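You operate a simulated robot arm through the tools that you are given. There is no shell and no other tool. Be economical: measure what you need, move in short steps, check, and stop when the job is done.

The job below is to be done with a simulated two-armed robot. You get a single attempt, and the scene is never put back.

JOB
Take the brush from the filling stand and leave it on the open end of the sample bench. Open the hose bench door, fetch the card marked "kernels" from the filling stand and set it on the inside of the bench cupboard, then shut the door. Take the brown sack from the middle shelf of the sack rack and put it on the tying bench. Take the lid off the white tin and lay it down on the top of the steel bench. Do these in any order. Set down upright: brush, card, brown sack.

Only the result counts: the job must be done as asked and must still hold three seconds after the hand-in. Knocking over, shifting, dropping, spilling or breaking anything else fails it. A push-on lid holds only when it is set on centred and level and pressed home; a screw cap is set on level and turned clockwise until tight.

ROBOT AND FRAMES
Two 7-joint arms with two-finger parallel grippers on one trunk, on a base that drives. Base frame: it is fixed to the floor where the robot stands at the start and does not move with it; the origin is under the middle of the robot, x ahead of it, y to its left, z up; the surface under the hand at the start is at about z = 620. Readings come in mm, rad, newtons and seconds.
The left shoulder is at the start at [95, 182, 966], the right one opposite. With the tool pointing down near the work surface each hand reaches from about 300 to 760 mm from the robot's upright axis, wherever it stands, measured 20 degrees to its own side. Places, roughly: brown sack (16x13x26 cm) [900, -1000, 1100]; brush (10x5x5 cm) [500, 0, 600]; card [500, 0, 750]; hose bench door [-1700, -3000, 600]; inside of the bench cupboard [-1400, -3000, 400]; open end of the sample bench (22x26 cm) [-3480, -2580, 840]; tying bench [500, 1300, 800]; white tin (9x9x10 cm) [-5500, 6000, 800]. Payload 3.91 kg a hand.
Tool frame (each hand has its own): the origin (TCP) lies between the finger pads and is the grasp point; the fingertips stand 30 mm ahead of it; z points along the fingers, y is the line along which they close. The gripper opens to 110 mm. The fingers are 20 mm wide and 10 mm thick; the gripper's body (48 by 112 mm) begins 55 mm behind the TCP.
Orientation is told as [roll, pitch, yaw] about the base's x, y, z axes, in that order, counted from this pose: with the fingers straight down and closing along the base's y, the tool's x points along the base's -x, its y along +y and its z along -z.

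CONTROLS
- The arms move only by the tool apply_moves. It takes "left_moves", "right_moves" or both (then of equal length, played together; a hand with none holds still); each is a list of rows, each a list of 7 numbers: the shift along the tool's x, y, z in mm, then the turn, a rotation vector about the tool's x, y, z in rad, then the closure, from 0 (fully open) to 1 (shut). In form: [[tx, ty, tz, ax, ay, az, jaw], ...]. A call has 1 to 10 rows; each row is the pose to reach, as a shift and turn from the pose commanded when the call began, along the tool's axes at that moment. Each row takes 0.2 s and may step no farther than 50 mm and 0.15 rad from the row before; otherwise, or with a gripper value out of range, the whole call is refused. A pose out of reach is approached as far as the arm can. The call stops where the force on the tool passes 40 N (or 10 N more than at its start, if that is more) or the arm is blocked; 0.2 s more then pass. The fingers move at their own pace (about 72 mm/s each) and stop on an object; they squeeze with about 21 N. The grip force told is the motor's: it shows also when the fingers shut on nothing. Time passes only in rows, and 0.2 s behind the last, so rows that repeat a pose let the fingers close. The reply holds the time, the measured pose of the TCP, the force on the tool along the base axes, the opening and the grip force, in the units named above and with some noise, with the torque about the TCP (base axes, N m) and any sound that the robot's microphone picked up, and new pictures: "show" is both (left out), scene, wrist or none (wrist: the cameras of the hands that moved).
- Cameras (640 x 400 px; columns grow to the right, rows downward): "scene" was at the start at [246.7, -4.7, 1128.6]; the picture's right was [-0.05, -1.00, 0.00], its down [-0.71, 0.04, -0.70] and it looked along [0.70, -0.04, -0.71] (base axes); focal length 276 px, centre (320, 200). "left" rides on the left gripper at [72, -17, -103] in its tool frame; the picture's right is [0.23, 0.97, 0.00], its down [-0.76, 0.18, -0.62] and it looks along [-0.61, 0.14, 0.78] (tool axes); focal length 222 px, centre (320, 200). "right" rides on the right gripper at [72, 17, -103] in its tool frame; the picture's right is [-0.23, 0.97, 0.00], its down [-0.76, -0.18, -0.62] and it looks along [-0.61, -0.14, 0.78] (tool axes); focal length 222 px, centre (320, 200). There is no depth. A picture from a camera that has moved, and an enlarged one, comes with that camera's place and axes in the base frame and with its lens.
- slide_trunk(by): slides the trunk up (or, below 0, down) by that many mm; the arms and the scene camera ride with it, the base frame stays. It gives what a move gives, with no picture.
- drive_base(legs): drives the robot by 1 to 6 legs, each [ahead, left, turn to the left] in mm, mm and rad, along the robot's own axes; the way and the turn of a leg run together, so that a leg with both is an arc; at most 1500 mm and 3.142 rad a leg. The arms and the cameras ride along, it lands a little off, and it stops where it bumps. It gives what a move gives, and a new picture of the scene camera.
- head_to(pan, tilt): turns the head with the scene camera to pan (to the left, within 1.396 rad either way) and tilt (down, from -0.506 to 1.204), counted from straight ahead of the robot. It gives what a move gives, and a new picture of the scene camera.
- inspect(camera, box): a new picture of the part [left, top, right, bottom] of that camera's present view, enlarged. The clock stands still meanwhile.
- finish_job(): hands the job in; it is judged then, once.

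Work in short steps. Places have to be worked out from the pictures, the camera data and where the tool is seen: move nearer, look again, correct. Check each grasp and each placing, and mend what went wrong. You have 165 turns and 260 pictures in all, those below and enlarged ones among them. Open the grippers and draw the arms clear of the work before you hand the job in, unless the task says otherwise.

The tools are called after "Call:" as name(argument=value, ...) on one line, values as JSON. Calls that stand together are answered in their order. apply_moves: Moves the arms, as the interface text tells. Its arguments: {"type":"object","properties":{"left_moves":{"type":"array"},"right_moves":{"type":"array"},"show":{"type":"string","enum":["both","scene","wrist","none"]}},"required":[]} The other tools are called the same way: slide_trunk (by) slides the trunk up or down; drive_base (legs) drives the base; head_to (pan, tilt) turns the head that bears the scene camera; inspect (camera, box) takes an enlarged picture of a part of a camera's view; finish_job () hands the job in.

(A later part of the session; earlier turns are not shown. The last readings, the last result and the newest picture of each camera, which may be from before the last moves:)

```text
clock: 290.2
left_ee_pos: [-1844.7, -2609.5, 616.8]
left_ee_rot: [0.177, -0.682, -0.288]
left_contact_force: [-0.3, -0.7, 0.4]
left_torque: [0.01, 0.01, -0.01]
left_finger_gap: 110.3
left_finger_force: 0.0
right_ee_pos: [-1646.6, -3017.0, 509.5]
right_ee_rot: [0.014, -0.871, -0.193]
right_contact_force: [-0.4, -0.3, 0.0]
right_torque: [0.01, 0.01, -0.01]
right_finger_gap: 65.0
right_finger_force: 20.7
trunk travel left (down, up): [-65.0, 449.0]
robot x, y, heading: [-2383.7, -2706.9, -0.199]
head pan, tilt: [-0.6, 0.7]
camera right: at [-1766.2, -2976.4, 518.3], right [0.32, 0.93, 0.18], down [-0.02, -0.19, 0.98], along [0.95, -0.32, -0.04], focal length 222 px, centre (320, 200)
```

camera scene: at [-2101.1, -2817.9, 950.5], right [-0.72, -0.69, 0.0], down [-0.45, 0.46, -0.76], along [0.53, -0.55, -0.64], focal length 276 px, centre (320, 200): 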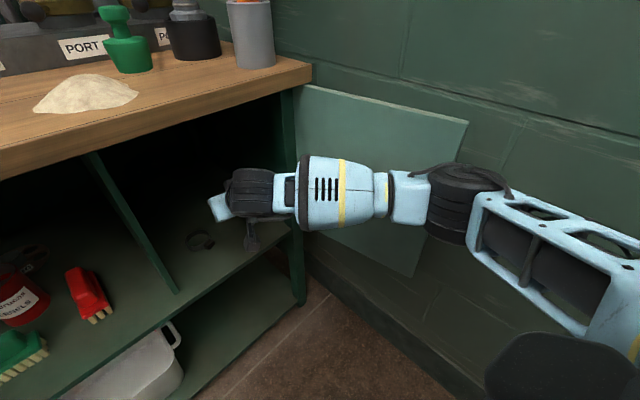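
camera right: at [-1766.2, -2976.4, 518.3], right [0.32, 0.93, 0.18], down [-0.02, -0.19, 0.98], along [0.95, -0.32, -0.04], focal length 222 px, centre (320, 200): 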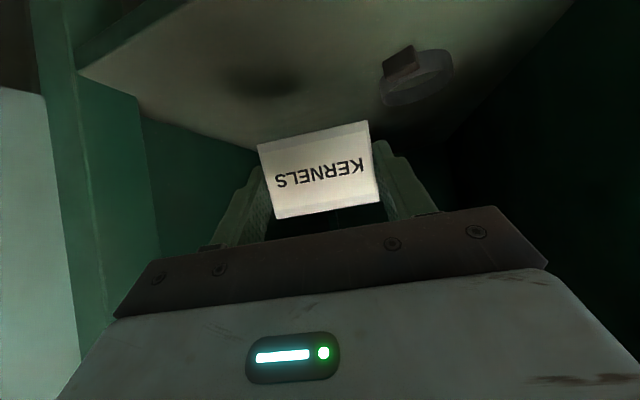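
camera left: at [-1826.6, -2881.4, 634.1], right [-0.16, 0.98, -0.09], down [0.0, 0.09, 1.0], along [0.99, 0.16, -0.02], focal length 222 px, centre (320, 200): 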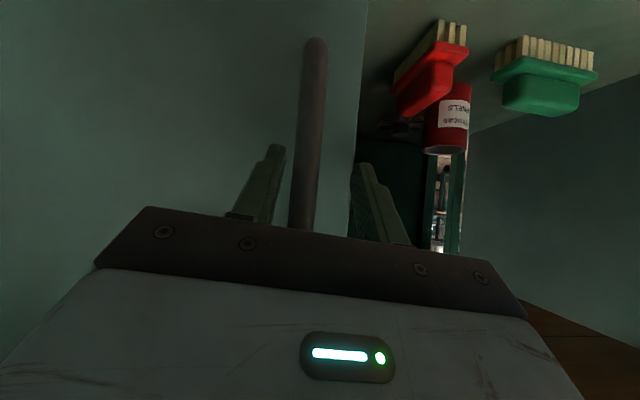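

I lower on in small steps to the cupboard floor.

Call:
apply_moves(right_moves=[[4, 0, 14, 0, 0, 0, 1], [7, 0, 16, 0, 0, 0, 1], [8.5, 0, 17.3, 0, 0, 0, 1], [10, 0, 18.6, 0, 0, 0, 1], [11.5, 0, 19.9, 0, 0, 0, 1], [13, 0, 21.2, 0, 0, 0, 1]], show="wrist")

```text
clock: 291.6
left_ee_pos: [-1845.4, -2609.9, 617.4]
left_ee_rot: [0.176, -0.682, -0.287]
left_contact_force: [-0.5, 0.0, -0.3]
left_torque: [-0.01, -0.01, -0.03]
left_finger_gap: 109.8
left_finger_force: 0.1
right_ee_pos: [-1637.7, -3016.9, 484.1]
right_ee_rot: [0.015, -0.872, -0.195]
right_contact_force: [-0.3, 0.1, -0.5]
right_torque: [0.0, 0.0, 0.02]
right_finger_gap: 65.1
right_finger_force: 21.1
trunk travel left (down, up): [-65.0, 449.0]
robot x, y, heading: [-2384.6, -2707.7, -0.201]
head pan, tilt: [-0.6, 0.7]
camera right: at [-1757.5, -2977.3, 495.2], right [0.32, 0.93, 0.18], down [-0.02, -0.19, 0.98], along [0.95, -0.32, -0.04], focal length 222 px, centre (320, 200)
```

right: 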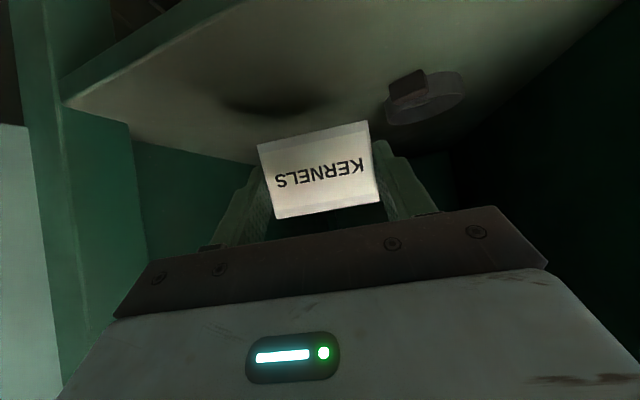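

Still above the floor (shadow distance); I keep lowering.

Call:
apply_moves(right_moves=[[6, 0, 5, 0, 0, 0, 1], [9, 0, 8, 0, 0, 0, 1], [11, 0, 9.5, 0, 0, 0, 1], [12.6, 0, 10.7, 0, 0, 0, 1], [14, 0, 12, 0, 0, 0, 1], [15.5, 0, 13.2, 0, 0, 0, 1], [17, 0, 14.5, 0, 0, 0, 1]], show="wrist")

```text
clock: 293.2
left_ee_pos: [-1845.2, -2610.4, 616.3]
left_ee_rot: [0.174, -0.682, -0.285]
left_contact_force: [0.9, -0.5, -0.1]
left_torque: [0.04, -0.01, 0.02]
left_finger_gap: 110.0
left_finger_force: 0.1
right_ee_pos: [-1636.7, -3017.5, 461.3]
right_ee_rot: [0.012, -0.871, -0.193]
right_contact_force: [-0.2, 0.8, -0.9]
right_torque: [0.02, 0.01, 0.0]
right_finger_gap: 64.8
right_finger_force: 20.9
trunk travel left (down, up): [-65.0, 449.0]
robot x, y, heading: [-2388.4, -2711.4, -0.206]
head pan, tilt: [-0.6, 0.7]
camera right: at [-1757.5, -2978.0, 472.1], right [0.32, 0.93, 0.18], down [-0.02, -0.19, 0.98], along [0.95, -0.32, -0.04], focal length 222 px, centre (320, 200)
```

right: 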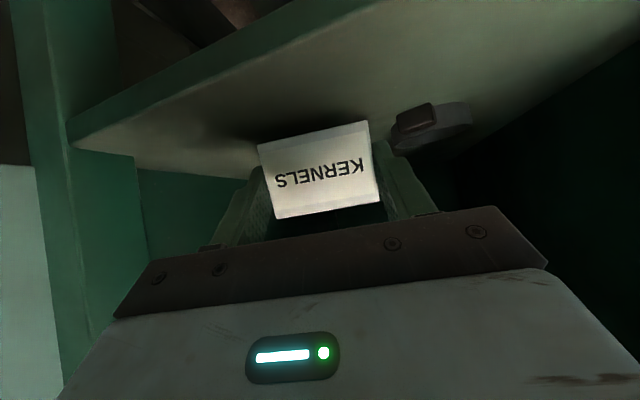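

Almost down. I continue in ~2 mm steps until contact.

Call:
apply_moves(right_moves=[[1.5, 0, 1.3, 0, 0, 0, 1], [3, 0, 2.6, 0, 0, 0, 1], [4.6, 0, 3.9, 0, 0, 0, 1], [5.5, 0, 4.6, 0, 0, 0, 1]], show="none")

```text
clock: 294.2
left_ee_pos: [-1845.0, -2610.1, 617.8]
left_ee_rot: [0.175, -0.682, -0.287]
left_contact_force: [0.0, -0.2, -0.2]
left_torque: [-0.03, 0.02, 0.02]
left_finger_gap: 110.0
left_finger_force: 0.1
right_ee_pos: [-1636.7, -3017.7, 453.6]
right_ee_rot: [0.013, -0.871, -0.195]
right_contact_force: [-0.6, 0.2, -0.1]
right_torque: [0.04, 0.03, 0.01]
right_finger_gap: 65.2
right_finger_force: 20.6
trunk travel left (down, up): [-65.0, 449.0]
robot x, y, heading: [-2385.4, -2707.6, -0.197]
head pan, tilt: [-0.6, 0.7]
```

Call:
apply_moves(right_moves=[[1.5, 0, 1.3, 0, 0, 0, 1], [3, 0, 2.6, 0, 0, 0, 1], [4.6, 0, 3.9, 0, 0, 0, 1], [6.1, 0, 5.2, 0, 0, 0, 1], [7.6, 0, 6.5, 0, 0, 0, 1]], show="wrist")

```text
clock: 295.4
left_ee_pos: [-1846.1, -2610.6, 618.4]
left_ee_rot: [0.174, -0.683, -0.287]
left_contact_force: [0.0, 0.4, -0.3]
left_torque: [0.03, 0.01, 0.02]
left_finger_gap: 109.8
left_finger_force: 0.1
right_ee_pos: [-1636.8, -3018.5, 446.9]
right_ee_rot: [0.015, -0.876, -0.197]
right_contact_force: [-1.4, -1.9, 10.5]
right_torque: [-0.27, -0.04, -0.01]
right_finger_gap: 65.0
right_finger_force: 21.0
trunk travel left (down, up): [-65.0, 449.0]
robot x, y, heading: [-2383.4, -2710.5, -0.204]
head pan, tilt: [-0.6, 0.7]
camera right: at [-1756.5, -2977.6, 457.7], right [0.32, 0.93, 0.18], down [-0.03, -0.19, 0.98], along [0.95, -0.32, -0.04], focal length 222 px, centre (320, 200)
```

right: 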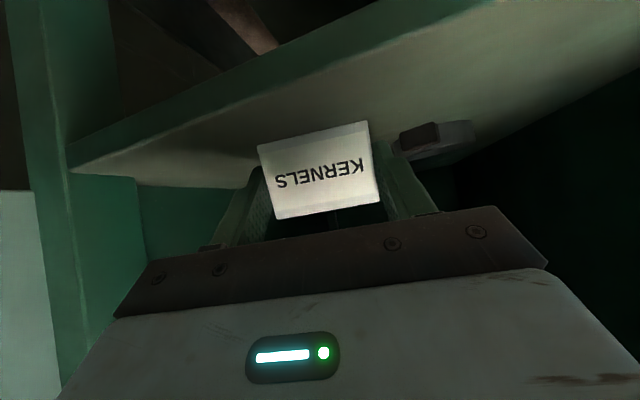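

Contact: the card stands on the cupboard floor. I open just enough and back out along the tool axis.

Call:
apply_moves(right_moves=[[-1.5, 0, -1.3, 0, 0, 0, 1], [-1.5, 0, -1.3, 0, 0, 0, 0.28], [-1.5, 0, -1.3, 0, 0, 0, 0.28], [-1.5, 0, -30, 0, 0, 0, 0.28], [-1.5, 0, -70, 0, 0, 0, 0.28], [8, 0, -115, 0, 0, 0, 0.28], [30, 0, -155, 0, 0, 0, 0.28]])

```text
clock: 297.0
left_ee_pos: [-1845.9, -2609.0, 616.8]
left_ee_rot: [0.174, -0.683, -0.283]
left_contact_force: [-0.8, 0.4, 0.7]
left_torque: [0.02, -0.02, 0.02]
left_finger_gap: 110.0
left_finger_force: 0.0
right_ee_pos: [-1773.9, -2990.9, 521.3]
right_ee_rot: [0.013, -0.872, -0.192]
right_contact_force: [0.4, 0.6, 0.1]
right_torque: [0.01, 0.01, 0.0]
right_finger_gap: 79.1
right_finger_force: 0.0
trunk travel left (down, up): [-65.0, 449.0]
robot x, y, heading: [-2387.9, -2711.0, -0.199]
head pan, tilt: [-0.6, 0.7]
camera scene: at [-2101.2, -2816.7, 950.7], right [-0.72, -0.69, 0.0], down [-0.45, 0.46, -0.77], along [0.53, -0.55, -0.64], focal length 276 px, centre (320, 200)
camera right: at [-1893.2, -2951.1, 532.0], right [0.32, 0.93, 0.18], down [-0.02, -0.19, 0.98], along [0.95, -0.32, -0.04], focal length 222 px, centre (320, 200)
```

scene: 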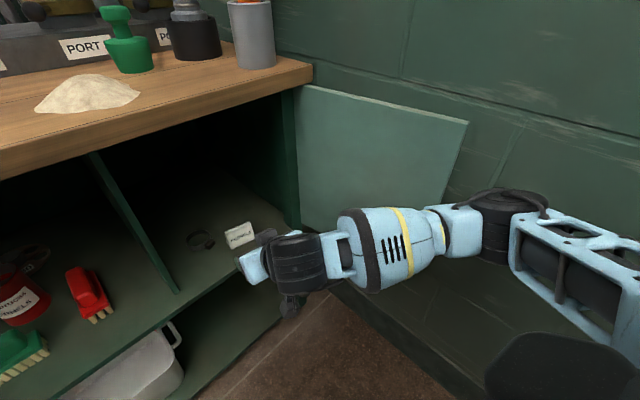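
right: 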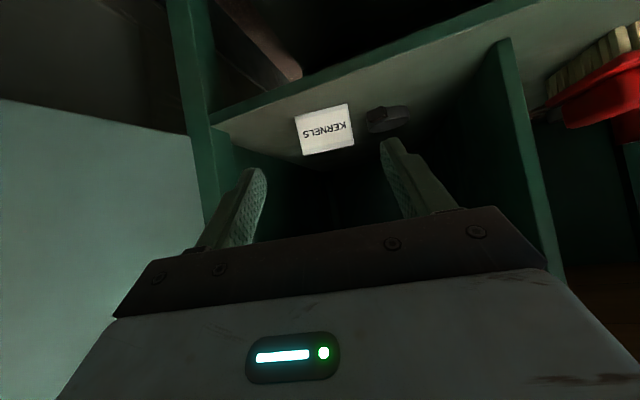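

The card stands upright inside. Now I look at the open door and wall gap to plan closing.

Call:
apply_moves(right_moves=[[20, 0, -35, 0, 0.05, 0, 0.5], [10, 10, -75, 0, 0.12, 0, 0.8], [-25, 20, -110, 0, 0.2, 0, 1], [-65, 20, -140, 0, 0.3, 0, 1], [-105, 20, -165, 0, 0.4, 0, 1], [-145, 20, -190, 0, 0.5, 0, 1], [-185, 20, -215, 0, 0.55, 0, 1]], show="none")

Call:
head_to(pan=-0.75, tilt=0.5)

```text
refused: row 3 steps farther than a row can; nothing moved
```

```text
clock: 297.7
left_ee_pos: [-1846.1, -2608.6, 617.4]
left_ee_rot: [0.173, -0.681, -0.283]
left_contact_force: [-1.0, -0.3, 0.9]
left_torque: [0.0, -0.01, -0.01]
left_finger_gap: 110.0
left_finger_force: 0.0
right_ee_pos: [-1772.6, -2990.2, 521.4]
right_ee_rot: [0.013, -0.872, -0.193]
right_contact_force: [0.4, -0.1, 0.4]
right_torque: [0.0, 0.01, -0.02]
right_finger_gap: 79.2
right_finger_force: 0.0
trunk travel left (down, up): [-65.0, 449.0]
robot x, y, heading: [-2381.3, -2709.0, -0.196]
head pan, tilt: [-0.75, 0.499]
camera scene: at [-2107.4, -2829.9, 968.3], right [-0.82, -0.58, 0.0], down [-0.28, 0.39, -0.88], along [0.51, -0.72, -0.48], focal length 276 px, centre (320, 200)
```

scene: 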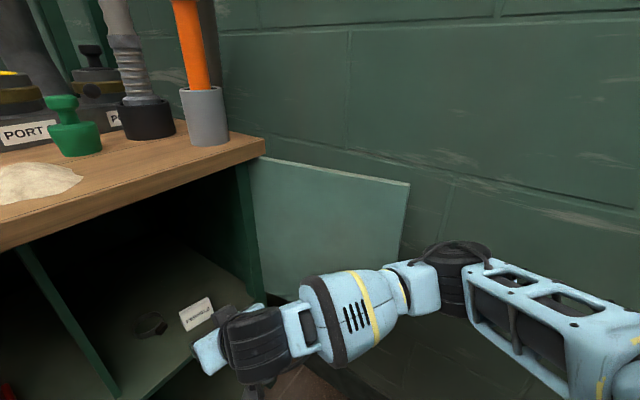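

I back off, straighten the heading a bit, and raise the trunk again to reach over the door's top edge.

Call:
drive_base(legs=[[-140, -10, 0.12]])

Call:
slide_trunk(by=120)

Call:
apply_moves(right_moves=[[-15, 0, -30, 0, 0.08, 0, 0.45], [-40, 0, -55, 0, 0.16, 0, 0.45], [-68, 0, -80, 0, 0.24, 0, 0.45], [-98, 0, -105, 0, 0.32, 0, 0.45], [-130, 0, -130, 0, 0.4, 0, 0.45], [-162, 0, -155, 0, 0.48, 0, 0.45]], show="scene")

```text
clock: 299.1
left_ee_pos: [-2001.9, -2533.4, 617.7]
left_ee_rot: [0.174, -0.682, -0.161]
left_contact_force: [0.2, 0.9, 0.0]
left_torque: [0.0, -0.01, -0.03]
left_finger_gap: 110.2
left_finger_force: 0.1
right_ee_pos: [-1882.1, -2903.4, 519.9]
right_ee_rot: [0.013, -0.869, -0.071]
right_contact_force: [0.4, 0.1, -0.2]
right_torque: [0.01, 0.01, 0.01]
right_finger_gap: 79.2
right_finger_force: 0.1
trunk travel left (down, up): [-65.0, 449.0]
robot x, y, heading: [-2523.9, -2699.9, -0.083]
head pan, tilt: [-0.75, 0.499]
camera scene: at [-2235.2, -2785.4, 968.4], right [-0.74, -0.67, 0.0], down [-0.32, 0.35, -0.88], along [0.59, -0.65, -0.48], focal length 276 px, centre (320, 200)
```

scene: 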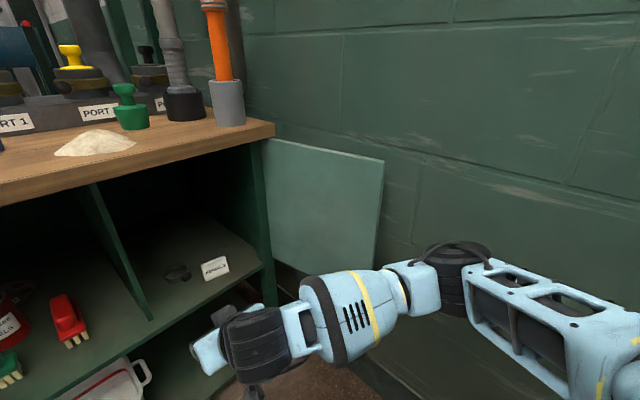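

```text
clock: 300.6
left_ee_pos: [-1998.5, -2524.0, 742.8]
left_ee_rot: [0.208, -0.697, -0.17]
left_contact_force: [-1.1, 0.0, -0.5]
left_torque: [-0.03, 0.01, -0.07]
left_finger_gap: 110.1
left_finger_force: 0.0
right_ee_pos: [-1882.0, -2904.5, 639.6]
right_ee_rot: [0.015, -0.872, -0.072]
right_contact_force: [0.0, -0.1, -0.6]
right_torque: [0.03, 0.03, 0.0]
right_finger_gap: 79.1
right_finger_force: 0.1
trunk travel left (down, up): [-185.0, 329.0]
robot x, y, heading: [-2527.2, -2704.9, -0.08]
head pan, tilt: [-0.75, 0.499]
```

```text
clock: 302.0
left_ee_pos: [-1999.8, -2524.4, 740.1]
left_ee_rot: [0.213, -0.688, -0.178]
left_contact_force: [0.0, -0.4, 0.2]
left_torque: [0.02, 0.03, 0.02]
left_finger_gap: 110.3
left_finger_force: 0.1
right_ee_pos: [-1896.9, -2904.8, 867.6]
right_ee_rot: [0.009, -0.387, -0.063]
right_contact_force: [0.0, -0.2, -0.4]
right_torque: [0.01, -0.01, -0.01]
right_finger_gap: 60.5
right_finger_force: 0.1
trunk travel left (down, up): [-185.0, 329.0]
robot x, y, heading: [-2525.4, -2702.0, -0.08]
head pan, tilt: [-0.75, 0.499]
camera scene: at [-2284.7, -2781.2, 1109.6], right [-0.74, -0.67, 0.0], down [-0.32, 0.35, -0.88], along [0.59, -0.65, -0.48], focal length 276 px, centre (320, 200)
```

scene: 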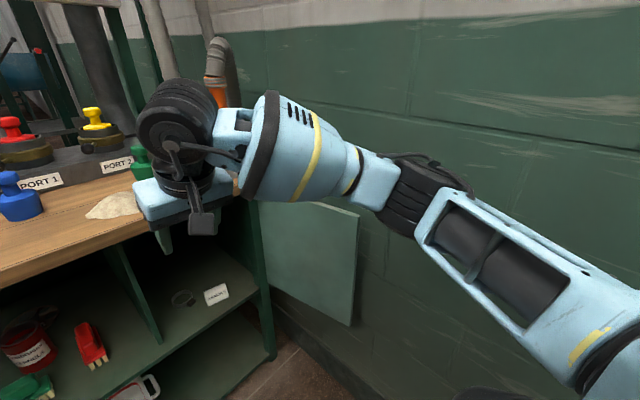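

The door's free top corner is at about [-1977, -3257, 771]. I move the right hand above the door's top edge nearer the hinge, fingers half open to straddle it.

Call:
apply_moves(right_moves=[[-17, -43, 7, 0, 0, 0, 0.45], [-34, -86, 14, 0, 0, 0, 0.45], [-51, -130, 21, 0, 0, 0, 0.45], [-68, -173, 28, 0, 0, 0, 0.45], [-85, -216, 35, 0, 0, 0, 0.45], [-102, -259, 42, 0, 0, 0, 0.45], [-119, -302, 48, 0, 0, 0, 0.45]])

```text
clock: 303.6
left_ee_pos: [-2000.1, -2527.2, 737.3]
left_ee_rot: [0.215, -0.685, -0.18]
left_contact_force: [0.7, 1.1, 0.0]
left_torque: [0.02, 0.0, -0.03]
left_finger_gap: 110.2
left_finger_force: 0.0
right_ee_pos: [-1801.6, -3169.9, 861.5]
right_ee_rot: [0.012, -0.392, -0.066]
right_contact_force: [0.7, 0.5, -0.3]
right_torque: [0.01, -0.05, -0.01]
right_finger_gap: 60.7
right_finger_force: 0.0
right hand out of reach, approached as far as the arm can: row 7
trunk travel left (down, up): [-185.0, 329.0]
robot x, y, heading: [-2525.1, -2698.9, -0.079]
head pan, tilt: [-0.75, 0.499]
camera scene: at [-2284.0, -2781.8, 1109.3], right [-0.74, -0.67, 0.0], down [-0.32, 0.35, -0.88], along [0.59, -0.65, -0.48], focal length 276 px, centre (320, 200)
camera right: at [-1906.6, -3147.3, 929.7], right [0.27, 0.96, 0.1], down [0.45, -0.21, 0.87], along [0.85, -0.19, -0.49], focal length 222 px, centre (320, 200)
```

scene: 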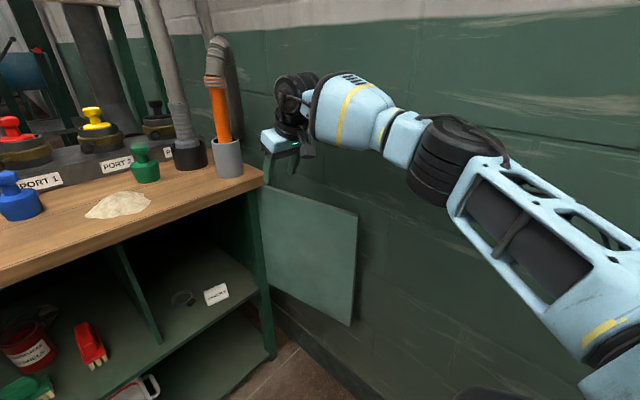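
right: 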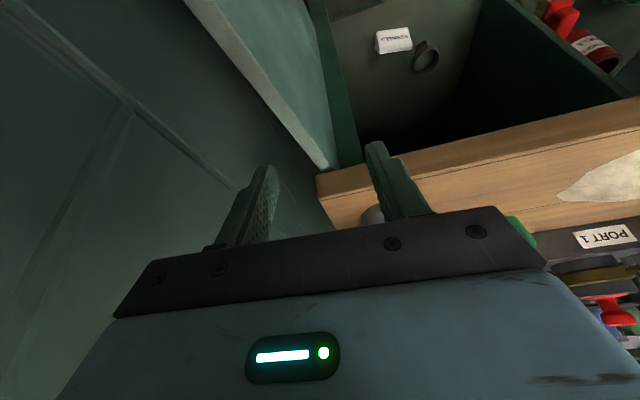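

The wrist view shows the door's top edge about 34 mm to the right of the fingers' centre. I strafe the base 33 mm right and lower over the edge.

Call:
drive_base(legs=[[0, -33, 0]])

Call:
apply_moves(right_moves=[[13, 0, 32, 0, 0, 0, 0.45], [22, 0, 55, 0, 0, 0, 0.45], [30, 0, 74, 0, 0, 0, 0.45]])

```text
clock: 304.6
left_ee_pos: [-2003.9, -2557.2, 738.0]
left_ee_rot: [0.214, -0.681, -0.181]
left_contact_force: [-0.2, -0.2, 0.5]
left_torque: [-0.01, 0.0, 0.01]
left_finger_gap: 110.0
left_finger_force: 0.0
right_ee_pos: [-1805.5, -3202.6, 862.5]
right_ee_rot: [0.01, -0.389, -0.067]
right_contact_force: [-0.4, 0.3, -0.2]
right_torque: [-0.03, 0.01, 0.02]
right_finger_gap: 60.2
right_finger_force: 0.0
trunk travel left (down, up): [-185.0, 329.0]
robot x, y, heading: [-2531.4, -2734.8, -0.079]
head pan, tilt: [-0.75, 0.499]
camera scene: at [-2287.2, -2814.7, 1109.4], right [-0.74, -0.67, 0.0], down [-0.32, 0.35, -0.88], along [0.59, -0.65, -0.48], focal length 276 px, centre (320, 200)
```

scene: 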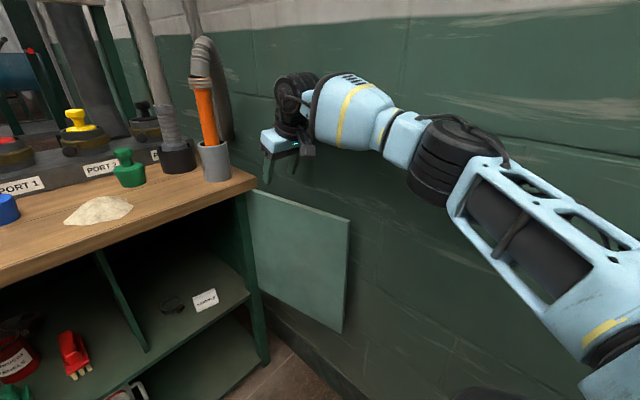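

```text
clock: 305.4
left_ee_pos: [-2003.0, -2556.4, 737.9]
left_ee_rot: [0.219, -0.682, -0.182]
left_contact_force: [-0.5, 0.1, 0.1]
left_torque: [0.05, 0.02, 0.01]
left_finger_gap: 110.1
left_finger_force: 0.0
right_ee_pos: [-1803.6, -3201.9, 782.0]
right_ee_rot: [0.01, -0.392, -0.066]
right_contact_force: [-0.4, -0.8, 0.3]
right_torque: [-0.02, 0.0, 0.0]
right_finger_gap: 60.4
right_finger_force: 0.1
trunk travel left (down, up): [-185.0, 329.0]
robot x, y, heading: [-2530.0, -2735.8, -0.078]
head pan, tilt: [-0.75, 0.499]
camera scene: at [-2287.0, -2814.5, 1109.4], right [-0.74, -0.67, 0.0], down [-0.32, 0.35, -0.88], along [0.59, -0.65, -0.48], focal length 276 px, centre (320, 200)
camera right: at [-1908.7, -3179.2, 849.7], right [0.27, 0.96, 0.1], down [0.45, -0.21, 0.87], along [0.85, -0.19, -0.49], focal length 222 px, centre (320, 200)
```

scene: 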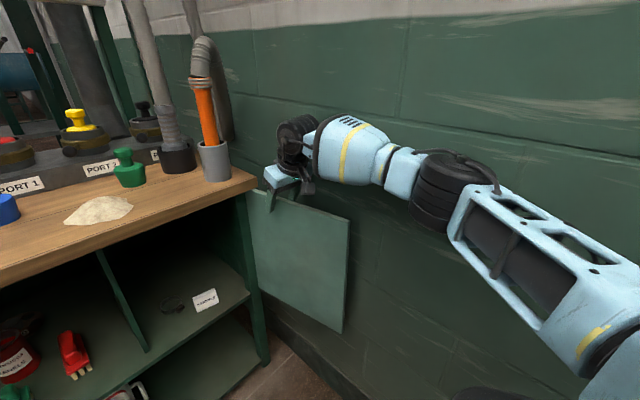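
right: 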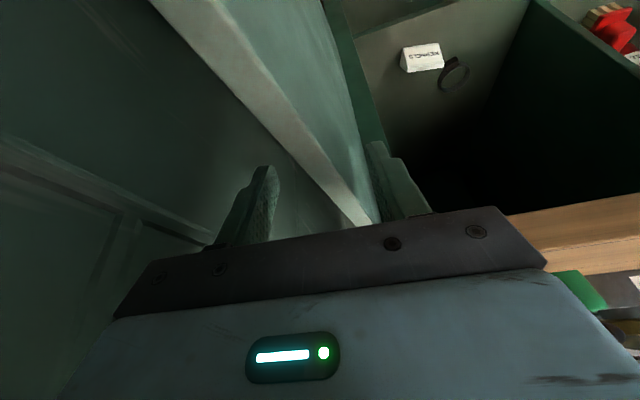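

The door edge lies between the fingers. I lower 20 mm more and drag the door closed along its arc.

Call:
apply_moves(right_moves=[[7, 0, 18, 0, 0, 0, 0.45], [8, 30, 18, 0, 0, 0, 0.45], [10, 61, 18, 0, 0, 0, 0.45], [0, 89, 21, 0, 0, 0, 0.45], [-11, 112, 26, 0, 0, 0, 0.45]])

```text
clock: 306.6
left_ee_pos: [-2003.1, -2556.8, 736.5]
left_ee_rot: [0.218, -0.682, -0.179]
left_contact_force: [1.1, -0.3, 0.2]
left_torque: [-0.02, 0.0, -0.05]
left_finger_gap: 109.9
left_finger_force: 0.0
right_ee_pos: [-1776.9, -3090.8, 763.6]
right_ee_rot: [0.011, -0.393, -0.066]
right_contact_force: [1.0, 2.4, 1.2]
right_torque: [-0.04, 0.04, -0.04]
right_finger_gap: 62.2
right_finger_force: 1.3
trunk travel left (down, up): [-185.0, 329.0]
robot x, y, heading: [-2528.6, -2732.0, -0.082]
head pan, tilt: [-0.75, 0.499]
camera scene: at [-2286.7, -2813.9, 1109.4], right [-0.74, -0.67, 0.0], down [-0.32, 0.35, -0.88], along [0.59, -0.65, -0.48], focal length 276 px, centre (320, 200)
camera right: at [-1882.2, -3067.4, 831.2], right [0.27, 0.96, 0.1], down [0.45, -0.21, 0.87], along [0.85, -0.19, -0.49], focal length 222 px, centre (320, 200)
```

scene: 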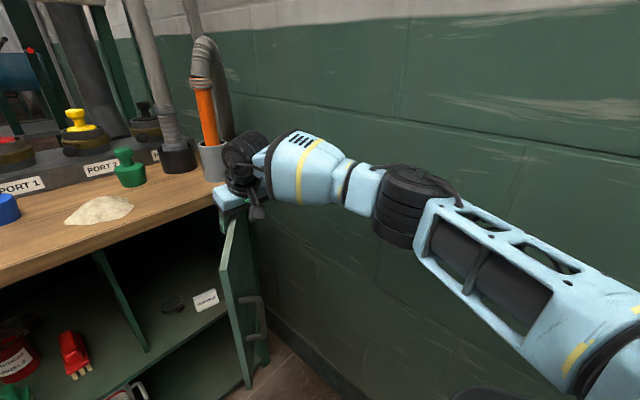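
right: 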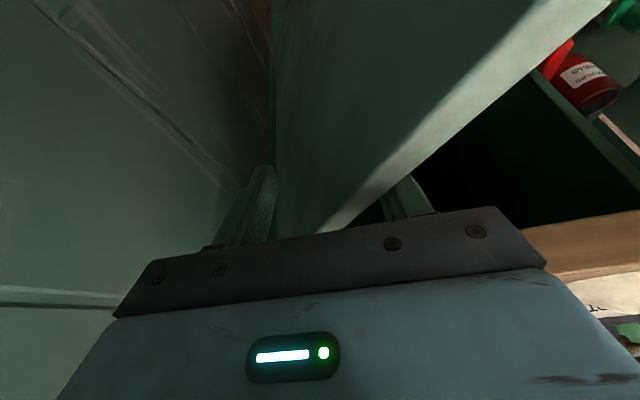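

Door is at ~50°. I lift over its top to the outer side near the free end, close the fingers and lower them there.

Call:
apply_moves(right_moves=[[-19, 0, -46, 0, 0, 0, 0.45], [24, 12, -64, 0, 0, 0, 0.8], [67, 24, -81, 0, 0, 0, 1], [111, 37, -99, 0, 0, 0, 1], [123, 37, -69, 0, 0, 0, 1], [135, 37, -39, 0, 0, 0, 1]])

```text
clock: 307.7
left_ee_pos: [-2006.9, -2539.1, 738.4]
left_ee_rot: [0.206, -0.688, -0.163]
left_contact_force: [0.5, -0.7, -0.1]
left_torque: [-0.04, -0.02, -0.05]
left_finger_gap: 110.0
left_finger_force: 0.0
right_ee_pos: [-1910.3, -3018.0, 818.3]
right_ee_rot: [0.003, -0.432, -0.042]
right_contact_force: [0.2, 1.0, -0.1]
right_torque: [-0.01, -0.02, -0.01]
right_finger_gap: 0.0
right_finger_force: 21.3
trunk travel left (down, up): [-185.0, 329.0]
robot x, y, heading: [-2527.6, -2726.2, -0.071]
head pan, tilt: [-0.75, 0.499]
stopped in row 5 (right hand): the force on the tool passed its limit at 54 N (the readings are from after the stop); the commanded pose is now the measured one
camera scene: at [-2290.0, -2796.4, 1111.5], right [-0.73, -0.68, 0.01], down [-0.32, 0.34, -0.88], along [0.6, -0.65, -0.47], focal length 276 px, centre (320, 200)
camera right: at [-2017.4, -2996.8, 882.4], right [0.25, 0.96, 0.1], down [0.42, -0.2, 0.88], along [0.87, -0.17, -0.46], focal length 222 px, centre (320, 200)
```

scene: 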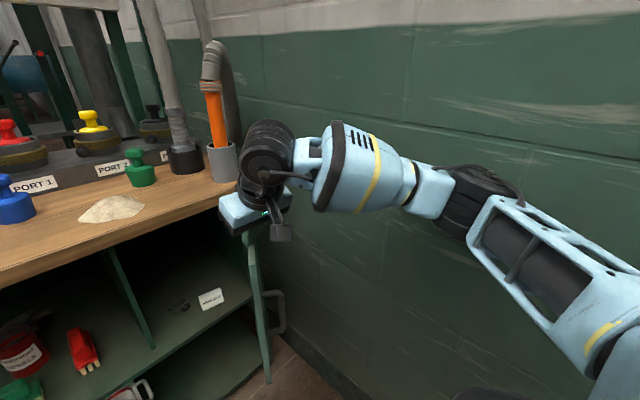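
right: 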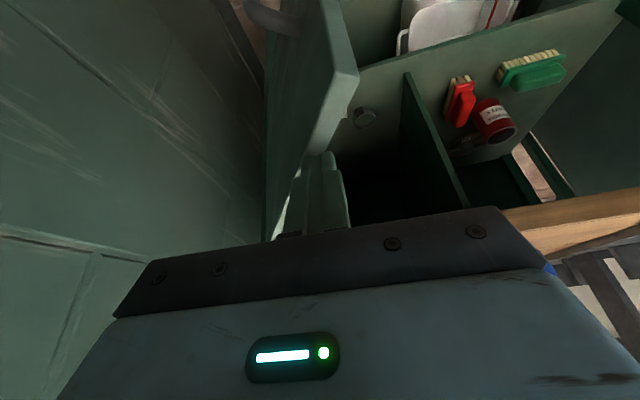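

The fingertips came down on the door's top edge. I lift a little, shift 50 mm outward and lower again.

Call:
apply_moves(right_moves=[[4, -15, -20, 0, 0, 0, 1], [15, -33, -24, 0, 0, 0, 1], [24, -48, -23, 0, 0, 0, 1], [36, -48, 2, 0, 0, 0, 1], [47, -48, 24, 0, 0, 0, 1], [54, -48, 40, 0, 0, 0, 1]])

```text
clock: 308.8
left_ee_pos: [-2016.9, -2505.8, 735.5]
left_ee_rot: [0.188, -0.694, -0.112]
left_contact_force: [-0.8, 0.5, -0.3]
left_torque: [-0.03, -0.03, -0.02]
left_finger_gap: 109.9
left_finger_force: 0.0
right_ee_pos: [-1925.9, -3006.4, 822.0]
right_ee_rot: [0.005, -0.473, 0.038]
right_contact_force: [0.2, 0.1, 0.5]
right_torque: [-0.02, -0.01, 0.0]
right_finger_gap: 0.0
right_finger_force: 21.3
trunk travel left (down, up): [-185.0, 329.0]
robot x, y, heading: [-2528.8, -2724.9, -0.034]
head pan, tilt: [-0.75, 0.499]
stopped in row 5 (right hand): the force on the tool passed its limit at 55 N (the readings are from after the stop); the commanded pose is now the measured one
camera scene: at [-2290.9, -2768.0, 1113.1], right [-0.71, -0.71, 0.01], down [-0.33, 0.31, -0.89], along [0.63, -0.63, -0.46], focal length 276 px, centre (320, 200)
camera right: at [-2038.7, -2993.1, 880.7], right [0.16, 0.98, 0.11], down [0.4, -0.17, 0.9], along [0.9, -0.1, -0.42], focal length 222 px, centre (320, 200)
```

scene: 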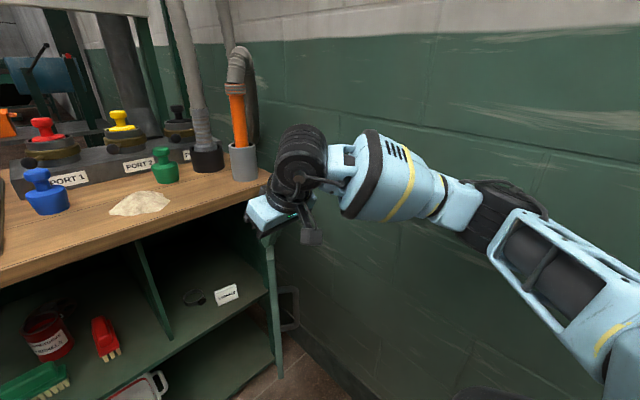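
right: 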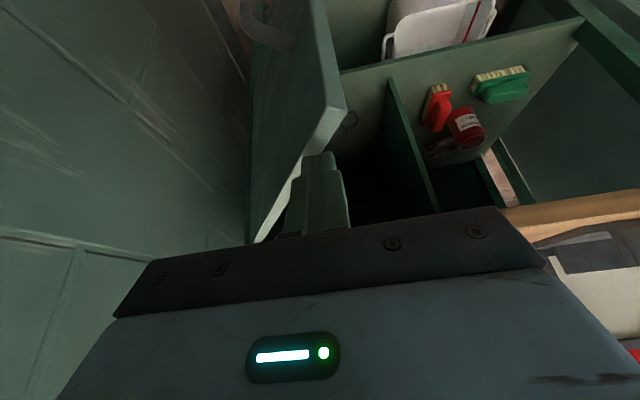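

The right elbow is pressing the wall and turning the base. I move the base away (back and left) and restore the heading.

Call:
drive_base(legs=[[-70, 90, -0.04]])

Call:
apply_moves(right_moves=[[-10, -40, 15, 0, 0, 0, 1], [-20, -80, 30, 0, 0, 0, 1], [-20, -120, 30, 0, 0, 0, 1], [-15, -155, 25, 0, 0, 0, 1]])

```text
clock: 309.7
left_ee_pos: [-2023.2, -2505.1, 736.3]
left_ee_rot: [0.211, -0.686, -0.135]
left_contact_force: [0.4, 1.1, -1.1]
left_torque: [0.01, 0.0, -0.01]
left_finger_gap: 110.2
left_finger_force: 0.0
right_ee_pos: [-1933.4, -3003.1, 819.3]
right_ee_rot: [0.034, -0.489, 0.021]
right_contact_force: [-0.2, -0.4, 0.3]
right_torque: [0.01, 0.03, -0.02]
right_finger_gap: 0.0
right_finger_force: 20.8
trunk travel left (down, up): [-185.0, 329.0]
robot x, y, heading: [-2542.2, -2707.3, -0.035]
head pan, tilt: [-0.75, 0.499]
stopped in leg 1: the force on the tool passed its limit at 49 N (the readings are from after the stop); the commanded pose is now the measured one
camera scene: at [-2298.0, -2772.5, 1110.4], right [-0.71, -0.7, 0.0], down [-0.34, 0.33, -0.88], along [0.62, -0.63, -0.47], focal length 276 px, centre (320, 200)
```

scene: 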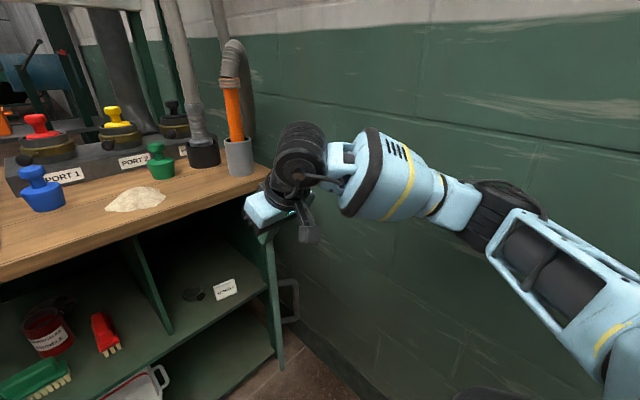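

```text
clock: 310.2
left_ee_pos: [-2024.9, -2498.3, 735.7]
left_ee_rot: [0.208, -0.688, -0.128]
left_contact_force: [0.0, 0.2, -0.8]
left_torque: [-0.02, -0.02, 0.0]
left_finger_gap: 109.9
left_finger_force: 0.0
right_ee_pos: [-1912.4, -3028.0, 817.1]
right_ee_rot: [0.048, -0.507, 0.046]
right_contact_force: [0.2, 0.3, 0.3]
right_torque: [0.01, -0.01, 0.04]
right_finger_gap: 0.0
right_finger_force: 21.1
trunk travel left (down, up): [-185.0, 329.0]
robot x, y, heading: [-2540.8, -2705.7, -0.035]
head pan, tilt: [-0.75, 0.499]
stopped in row 2 (right hand): the force on the tool passed its limit at 131 N (the readings are from after the stop); the commanded pose is now the measured one
camera scene: at [-2298.1, -2766.6, 1111.1], right [-0.71, -0.71, 0.0], down [-0.34, 0.33, -0.88], along [0.62, -0.62, -0.47], focal length 276 px, centre (320, 200)
camera right: at [-2026.3, -3020.4, 873.1], right [0.13, 0.98, 0.15], down [0.38, -0.19, 0.91], along [0.92, -0.06, -0.39], focal length 222 px, centre (320, 200)
```

scene: 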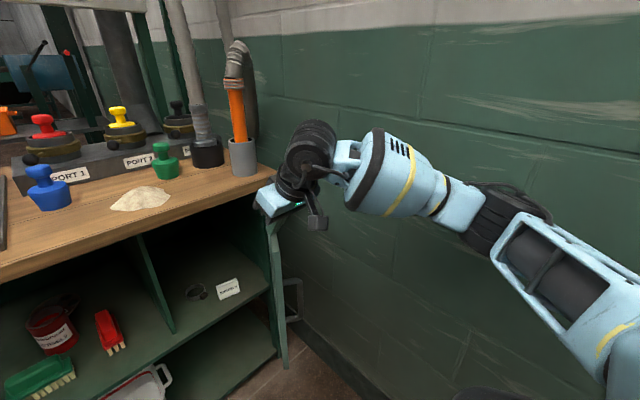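
right: 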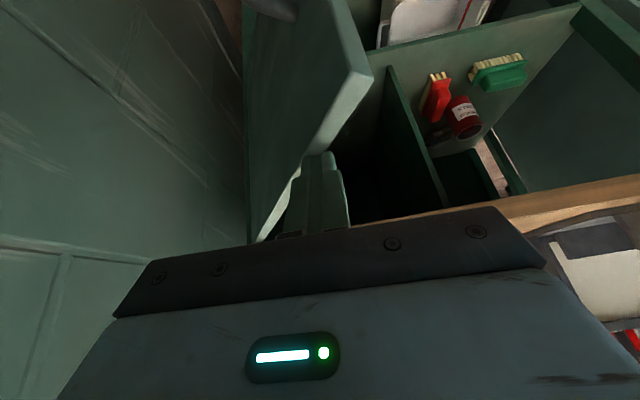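

Door top is evidently ~790 and my fingertips caught on its inner side. I lift 70 mm clear first.

Call:
apply_moves(right_moves=[[-12, 0, -22, 0, 0, 0, 1], [-24, 0, -44, 0, 0, 0, 1], [-34, 0, -61, 0, 0, 0, 1]], show="none")

Call:
drive_base(legs=[[-60, 60, -0.04]])

```text
clock: 311.0
left_ee_pos: [-2024.3, -2504.8, 737.6]
left_ee_rot: [0.218, -0.684, -0.132]
left_contact_force: [-0.6, -0.9, 0.3]
left_torque: [0.01, -0.01, -0.03]
left_finger_gap: 109.9
left_finger_force: 0.1
right_ee_pos: [-1911.3, -3040.7, 882.6]
right_ee_rot: [0.055, -0.504, 0.037]
right_contact_force: [0.3, 0.4, -0.4]
right_torque: [-0.01, -0.03, 0.0]
right_finger_gap: 0.0
right_finger_force: 21.1
trunk travel left (down, up): [-185.0, 329.0]
robot x, y, heading: [-2535.0, -2705.2, -0.036]
head pan, tilt: [-0.75, 0.499]
```

```text
clock: 312.2
left_ee_pos: [-2071.9, -2463.1, 737.1]
left_ee_rot: [0.22, -0.682, -0.178]
left_contact_force: [0.6, 0.1, 0.1]
left_torque: [-0.04, 0.06, -0.04]
left_finger_gap: 109.8
left_finger_force: 0.1
right_ee_pos: [-1981.6, -3005.2, 880.8]
right_ee_rot: [0.057, -0.503, -0.003]
right_contact_force: [-0.1, 0.3, -0.1]
right_torque: [0.01, 0.03, 0.03]
right_finger_gap: 0.1
right_finger_force: 21.1
trunk travel left (down, up): [-185.0, 329.0]
robot x, y, heading: [-2594.2, -2644.1, -0.075]
head pan, tilt: [-0.75, 0.499]
camera scene: at [-2355.6, -2724.6, 1109.6], right [-0.73, -0.68, 0.0], down [-0.32, 0.35, -0.88], along [0.6, -0.65, -0.48], focal length 276 px, centre (320, 200)
```

scene: 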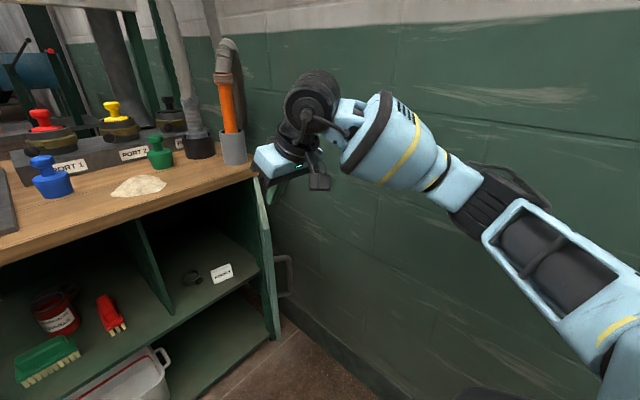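

Free now. I move past the door's outer side and lower there.

Call:
apply_moves(right_moves=[[-10, -43, 5, 0.02, 0, 0, 1], [-19, -88, 11, 0.05, 0, 0, 1], [-2, -90, 42, 0.057, 0, 0, 1], [15, -90, 73, 0.057, 0, 0, 1], [31, -90, 103, 0.057, 0, 0, 1]])

```text
clock: 313.4
left_ee_pos: [-2072.2, -2465.6, 737.4]
left_ee_rot: [0.222, -0.681, -0.176]
left_contact_force: [-0.4, -0.7, -0.4]
left_torque: [-0.02, 0.0, 0.02]
left_finger_gap: 110.2
left_finger_force: 0.0
right_ee_pos: [-1957.3, -3088.2, 770.0]
right_ee_rot: [0.0, -0.505, -0.004]
right_contact_force: [0.3, -0.4, -0.5]
right_torque: [0.02, 0.02, 0.02]
right_finger_gap: 0.2
right_finger_force: 20.9
trunk travel left (down, up): [-185.0, 329.0]
robot x, y, heading: [-2598.7, -2647.3, -0.075]
head pan, tilt: [-0.75, 0.499]
camera scene: at [-2355.1, -2725.2, 1109.4], right [-0.73, -0.68, 0.0], down [-0.33, 0.35, -0.88], along [0.6, -0.64, -0.48], focal length 276 px, centre (320, 200)
camera right: at [-2069.7, -3070.8, 825.2], right [0.2, 0.97, 0.11], down [0.37, -0.18, 0.91], along [0.91, -0.14, -0.39], focal length 222 px, centre (320, 200)
```

scene: 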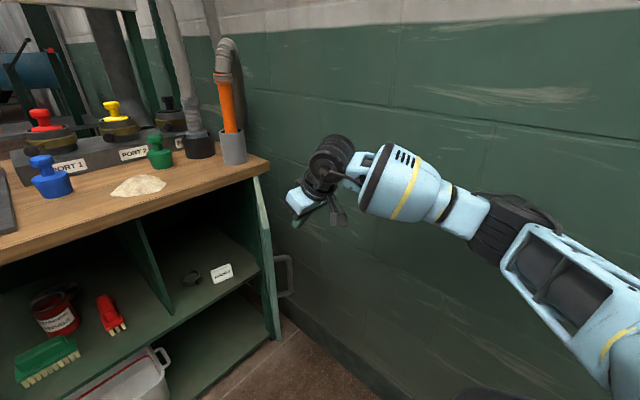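
right: 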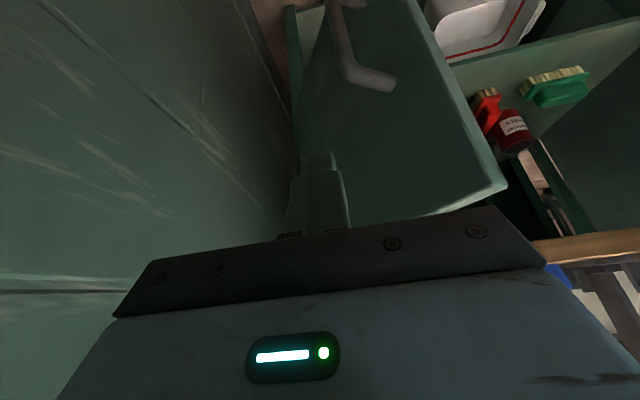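

I'm on the door's outer face now. I push it closed along its arc.

Call:
apply_moves(right_moves=[[-17, 40, 10, 0, 0, 0, 1], [-39, 75, 22, 0, 0, 0, 1], [-70, 105, 38, 0, 0, 0, 1], [-100, 130, 55, 0, 0, 0, 1], [-131, 150, 72, 0, 0, 0, 1]])

```text
clock: 314.6
left_ee_pos: [-2071.8, -2464.7, 736.8]
left_ee_rot: [0.22, -0.683, -0.177]
left_contact_force: [-0.3, 0.1, -0.1]
left_torque: [0.02, 0.02, -0.02]
left_finger_gap: 109.9
left_finger_force: 0.0
right_ee_pos: [-1806.4, -2937.9, 770.6]
right_ee_rot: [0.001, -0.503, -0.004]
right_contact_force: [-0.3, 0.5, -0.3]
right_torque: [0.03, -0.02, -0.01]
right_finger_gap: 0.0
right_finger_force: 20.8
trunk travel left (down, up): [-185.0, 329.0]
robot x, y, heading: [-2594.2, -2643.1, -0.077]
head pan, tilt: [-0.75, 0.499]
camera scene: at [-2355.0, -2724.4, 1109.5], right [-0.73, -0.68, 0.0], down [-0.33, 0.35, -0.88], along [0.6, -0.65, -0.48], focal length 276 px, centre (320, 200)
camera right: at [-1920.0, -2920.1, 824.9], right [0.2, 0.97, 0.11], down [0.37, -0.18, 0.91], along [0.91, -0.14, -0.39], focal length 222 px, centre (320, 200)
```

scene: 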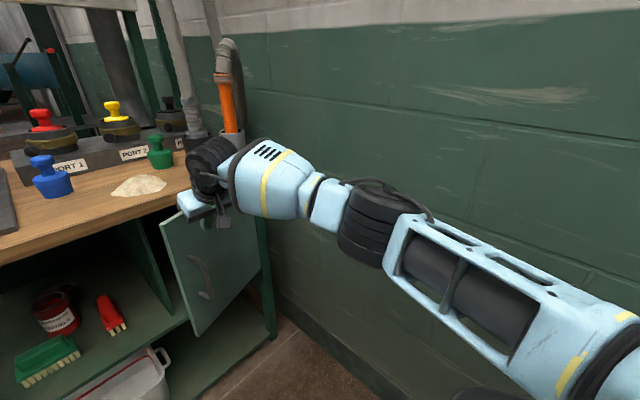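
right: 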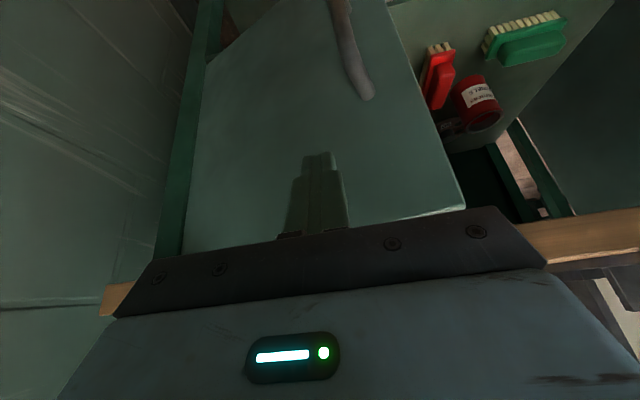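

Door is nearly shut. I tilt the hand more and go lower to push it fully home beneath the overhang.

Call:
apply_moves(right_moves=[[30, 2, 18, 0, -0.092, 0, 1], [56, 4, 42, 0, -0.184, 0, 1], [80, 6, 68, 0, -0.276, 0, 1], [102, 8, 94, 0, -0.37, 0, 1]])

```text
clock: 315.6
left_ee_pos: [-2072.4, -2466.5, 738.0]
left_ee_rot: [0.223, -0.682, -0.175]
left_contact_force: [0.8, -1.1, 0.1]
left_torque: [0.0, 0.01, 0.02]
left_finger_gap: 110.0
left_finger_force: 0.2
right_ee_pos: [-1849.6, -2930.2, 638.6]
right_ee_rot: [0.004, -0.875, -0.005]
right_contact_force: [0.4, -1.8, 0.4]
right_torque: [0.0, 0.01, -0.01]
right_finger_gap: 0.0
right_finger_force: 20.7
trunk travel left (down, up): [-185.0, 329.0]
robot x, y, heading: [-2597.7, -2648.0, -0.081]
head pan, tilt: [-0.75, 0.499]
camera scene: at [-2355.1, -2725.2, 1109.4], right [-0.73, -0.68, 0.0], down [-0.33, 0.35, -0.88], along [0.6, -0.64, -0.48], focal length 276 px, centre (320, 200)
camera right: at [-1975.4, -2913.2, 648.3], right [0.15, 0.97, 0.18], down [0.01, -0.18, 0.98], along [0.99, -0.14, -0.04], focal length 222 px, centre (320, 200)
```

scene: 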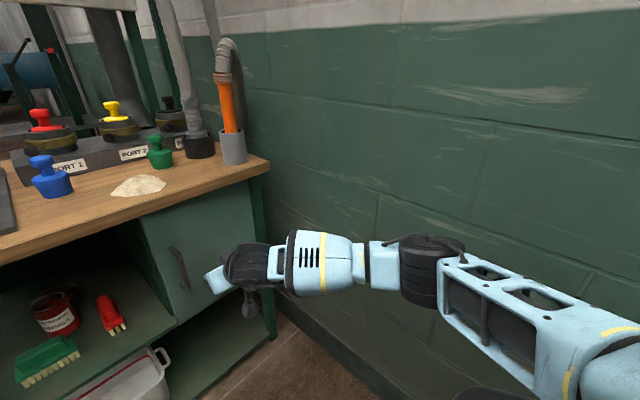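
right: 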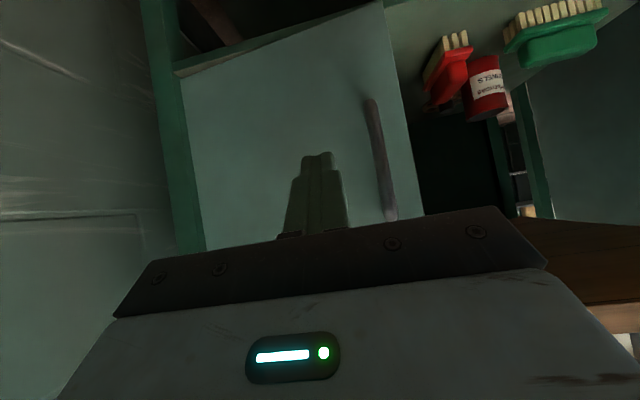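

The door has swung nearly shut. I drive 90 mm ahead, then push straight +x with the fingertips until resistance.

Call:
drive_base(legs=[[90, 0, 0]])

Call:
apply_moves(right_moves=[[-13, 0, 15, 0, 0, 0, 1], [-26, 0, 31, 0, 0, 0, 1], [-35, 0, 42, 0, 0, 0, 1], [-42, 0, 50, 0, 0, 0, 1], [-48, 0, 57, 0, 0, 0, 1], [-53, 0, 64, 0, 0, 0, 1]])

```text
clock: 316.7
left_ee_pos: [-1982.7, -2473.7, 737.2]
left_ee_rot: [0.222, -0.682, -0.177]
left_contact_force: [0.3, -0.4, 0.7]
left_torque: [-0.01, 0.02, 0.03]
left_finger_gap: 109.8
left_finger_force: 0.0
right_ee_pos: [-1762.2, -2938.3, 638.1]
right_ee_rot: [0.002, -0.872, -0.005]
right_contact_force: [0.3, -0.4, 1.3]
right_torque: [-0.03, 0.0, 0.04]
right_finger_gap: 0.1
right_finger_force: 20.9
trunk travel left (down, up): [-185.0, 329.0]
robot x, y, heading: [-2509.3, -2650.7, -0.074]
head pan, tilt: [-0.75, 0.499]
camera scene: at [-2266.0, -2732.0, 1109.3], right [-0.74, -0.68, 0.0], down [-0.33, 0.35, -0.88], along [0.59, -0.65, -0.48], focal length 276 px, centre (320, 200)
```

scene: 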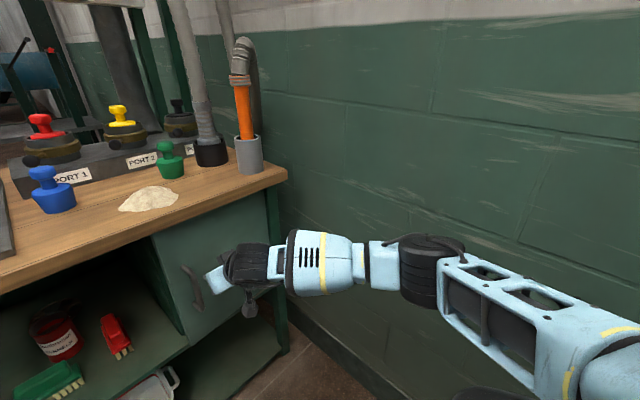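

```text
clock: 317.8
left_ee_pos: [-1985.1, -2473.8, 738.6]
left_ee_rot: [0.222, -0.685, -0.18]
left_contact_force: [0.1, -0.5, -0.1]
left_torque: [-0.03, -0.03, -0.01]
left_finger_gap: 109.9
left_finger_force: 0.0
right_ee_pos: [-1700.5, -2939.3, 634.2]
right_ee_rot: [0.002, -0.862, -0.008]
right_contact_force: [-28.4, 1.8, 11.2]
right_torque: [0.04, 0.05, 0.1]
right_finger_gap: 0.0
right_finger_force: 20.6
trunk travel left (down, up): [-185.0, 329.0]
robot x, y, heading: [-2507.8, -2651.5, -0.079]
head pan, tilt: [-0.75, 0.499]
stopped in row 5 (right hand): the force on the tool passed its limit at 55 N (the readings are from after the stop); the commanded pose is now the measured one
camera scene: at [-2271.3, -2732.1, 1110.4], right [-0.74, -0.68, 0.0], down [-0.32, 0.35, -0.88], along [0.59, -0.65, -0.48], focal length 276 px, centre (320, 200)
camera right: at [-1826.2, -2920.4, 647.3], right [0.15, 0.97, 0.17], down [0.02, -0.18, 0.98], along [0.99, -0.15, -0.05], focal length 222 px, centre (320, 200)
```

scene: 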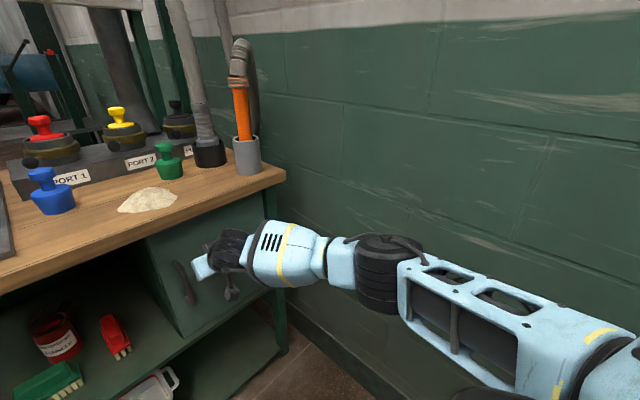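
right: 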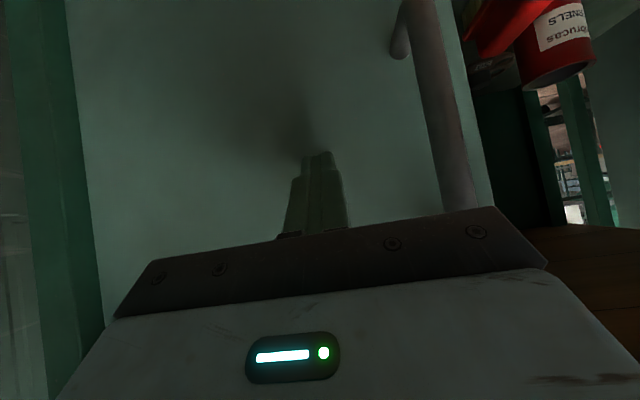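

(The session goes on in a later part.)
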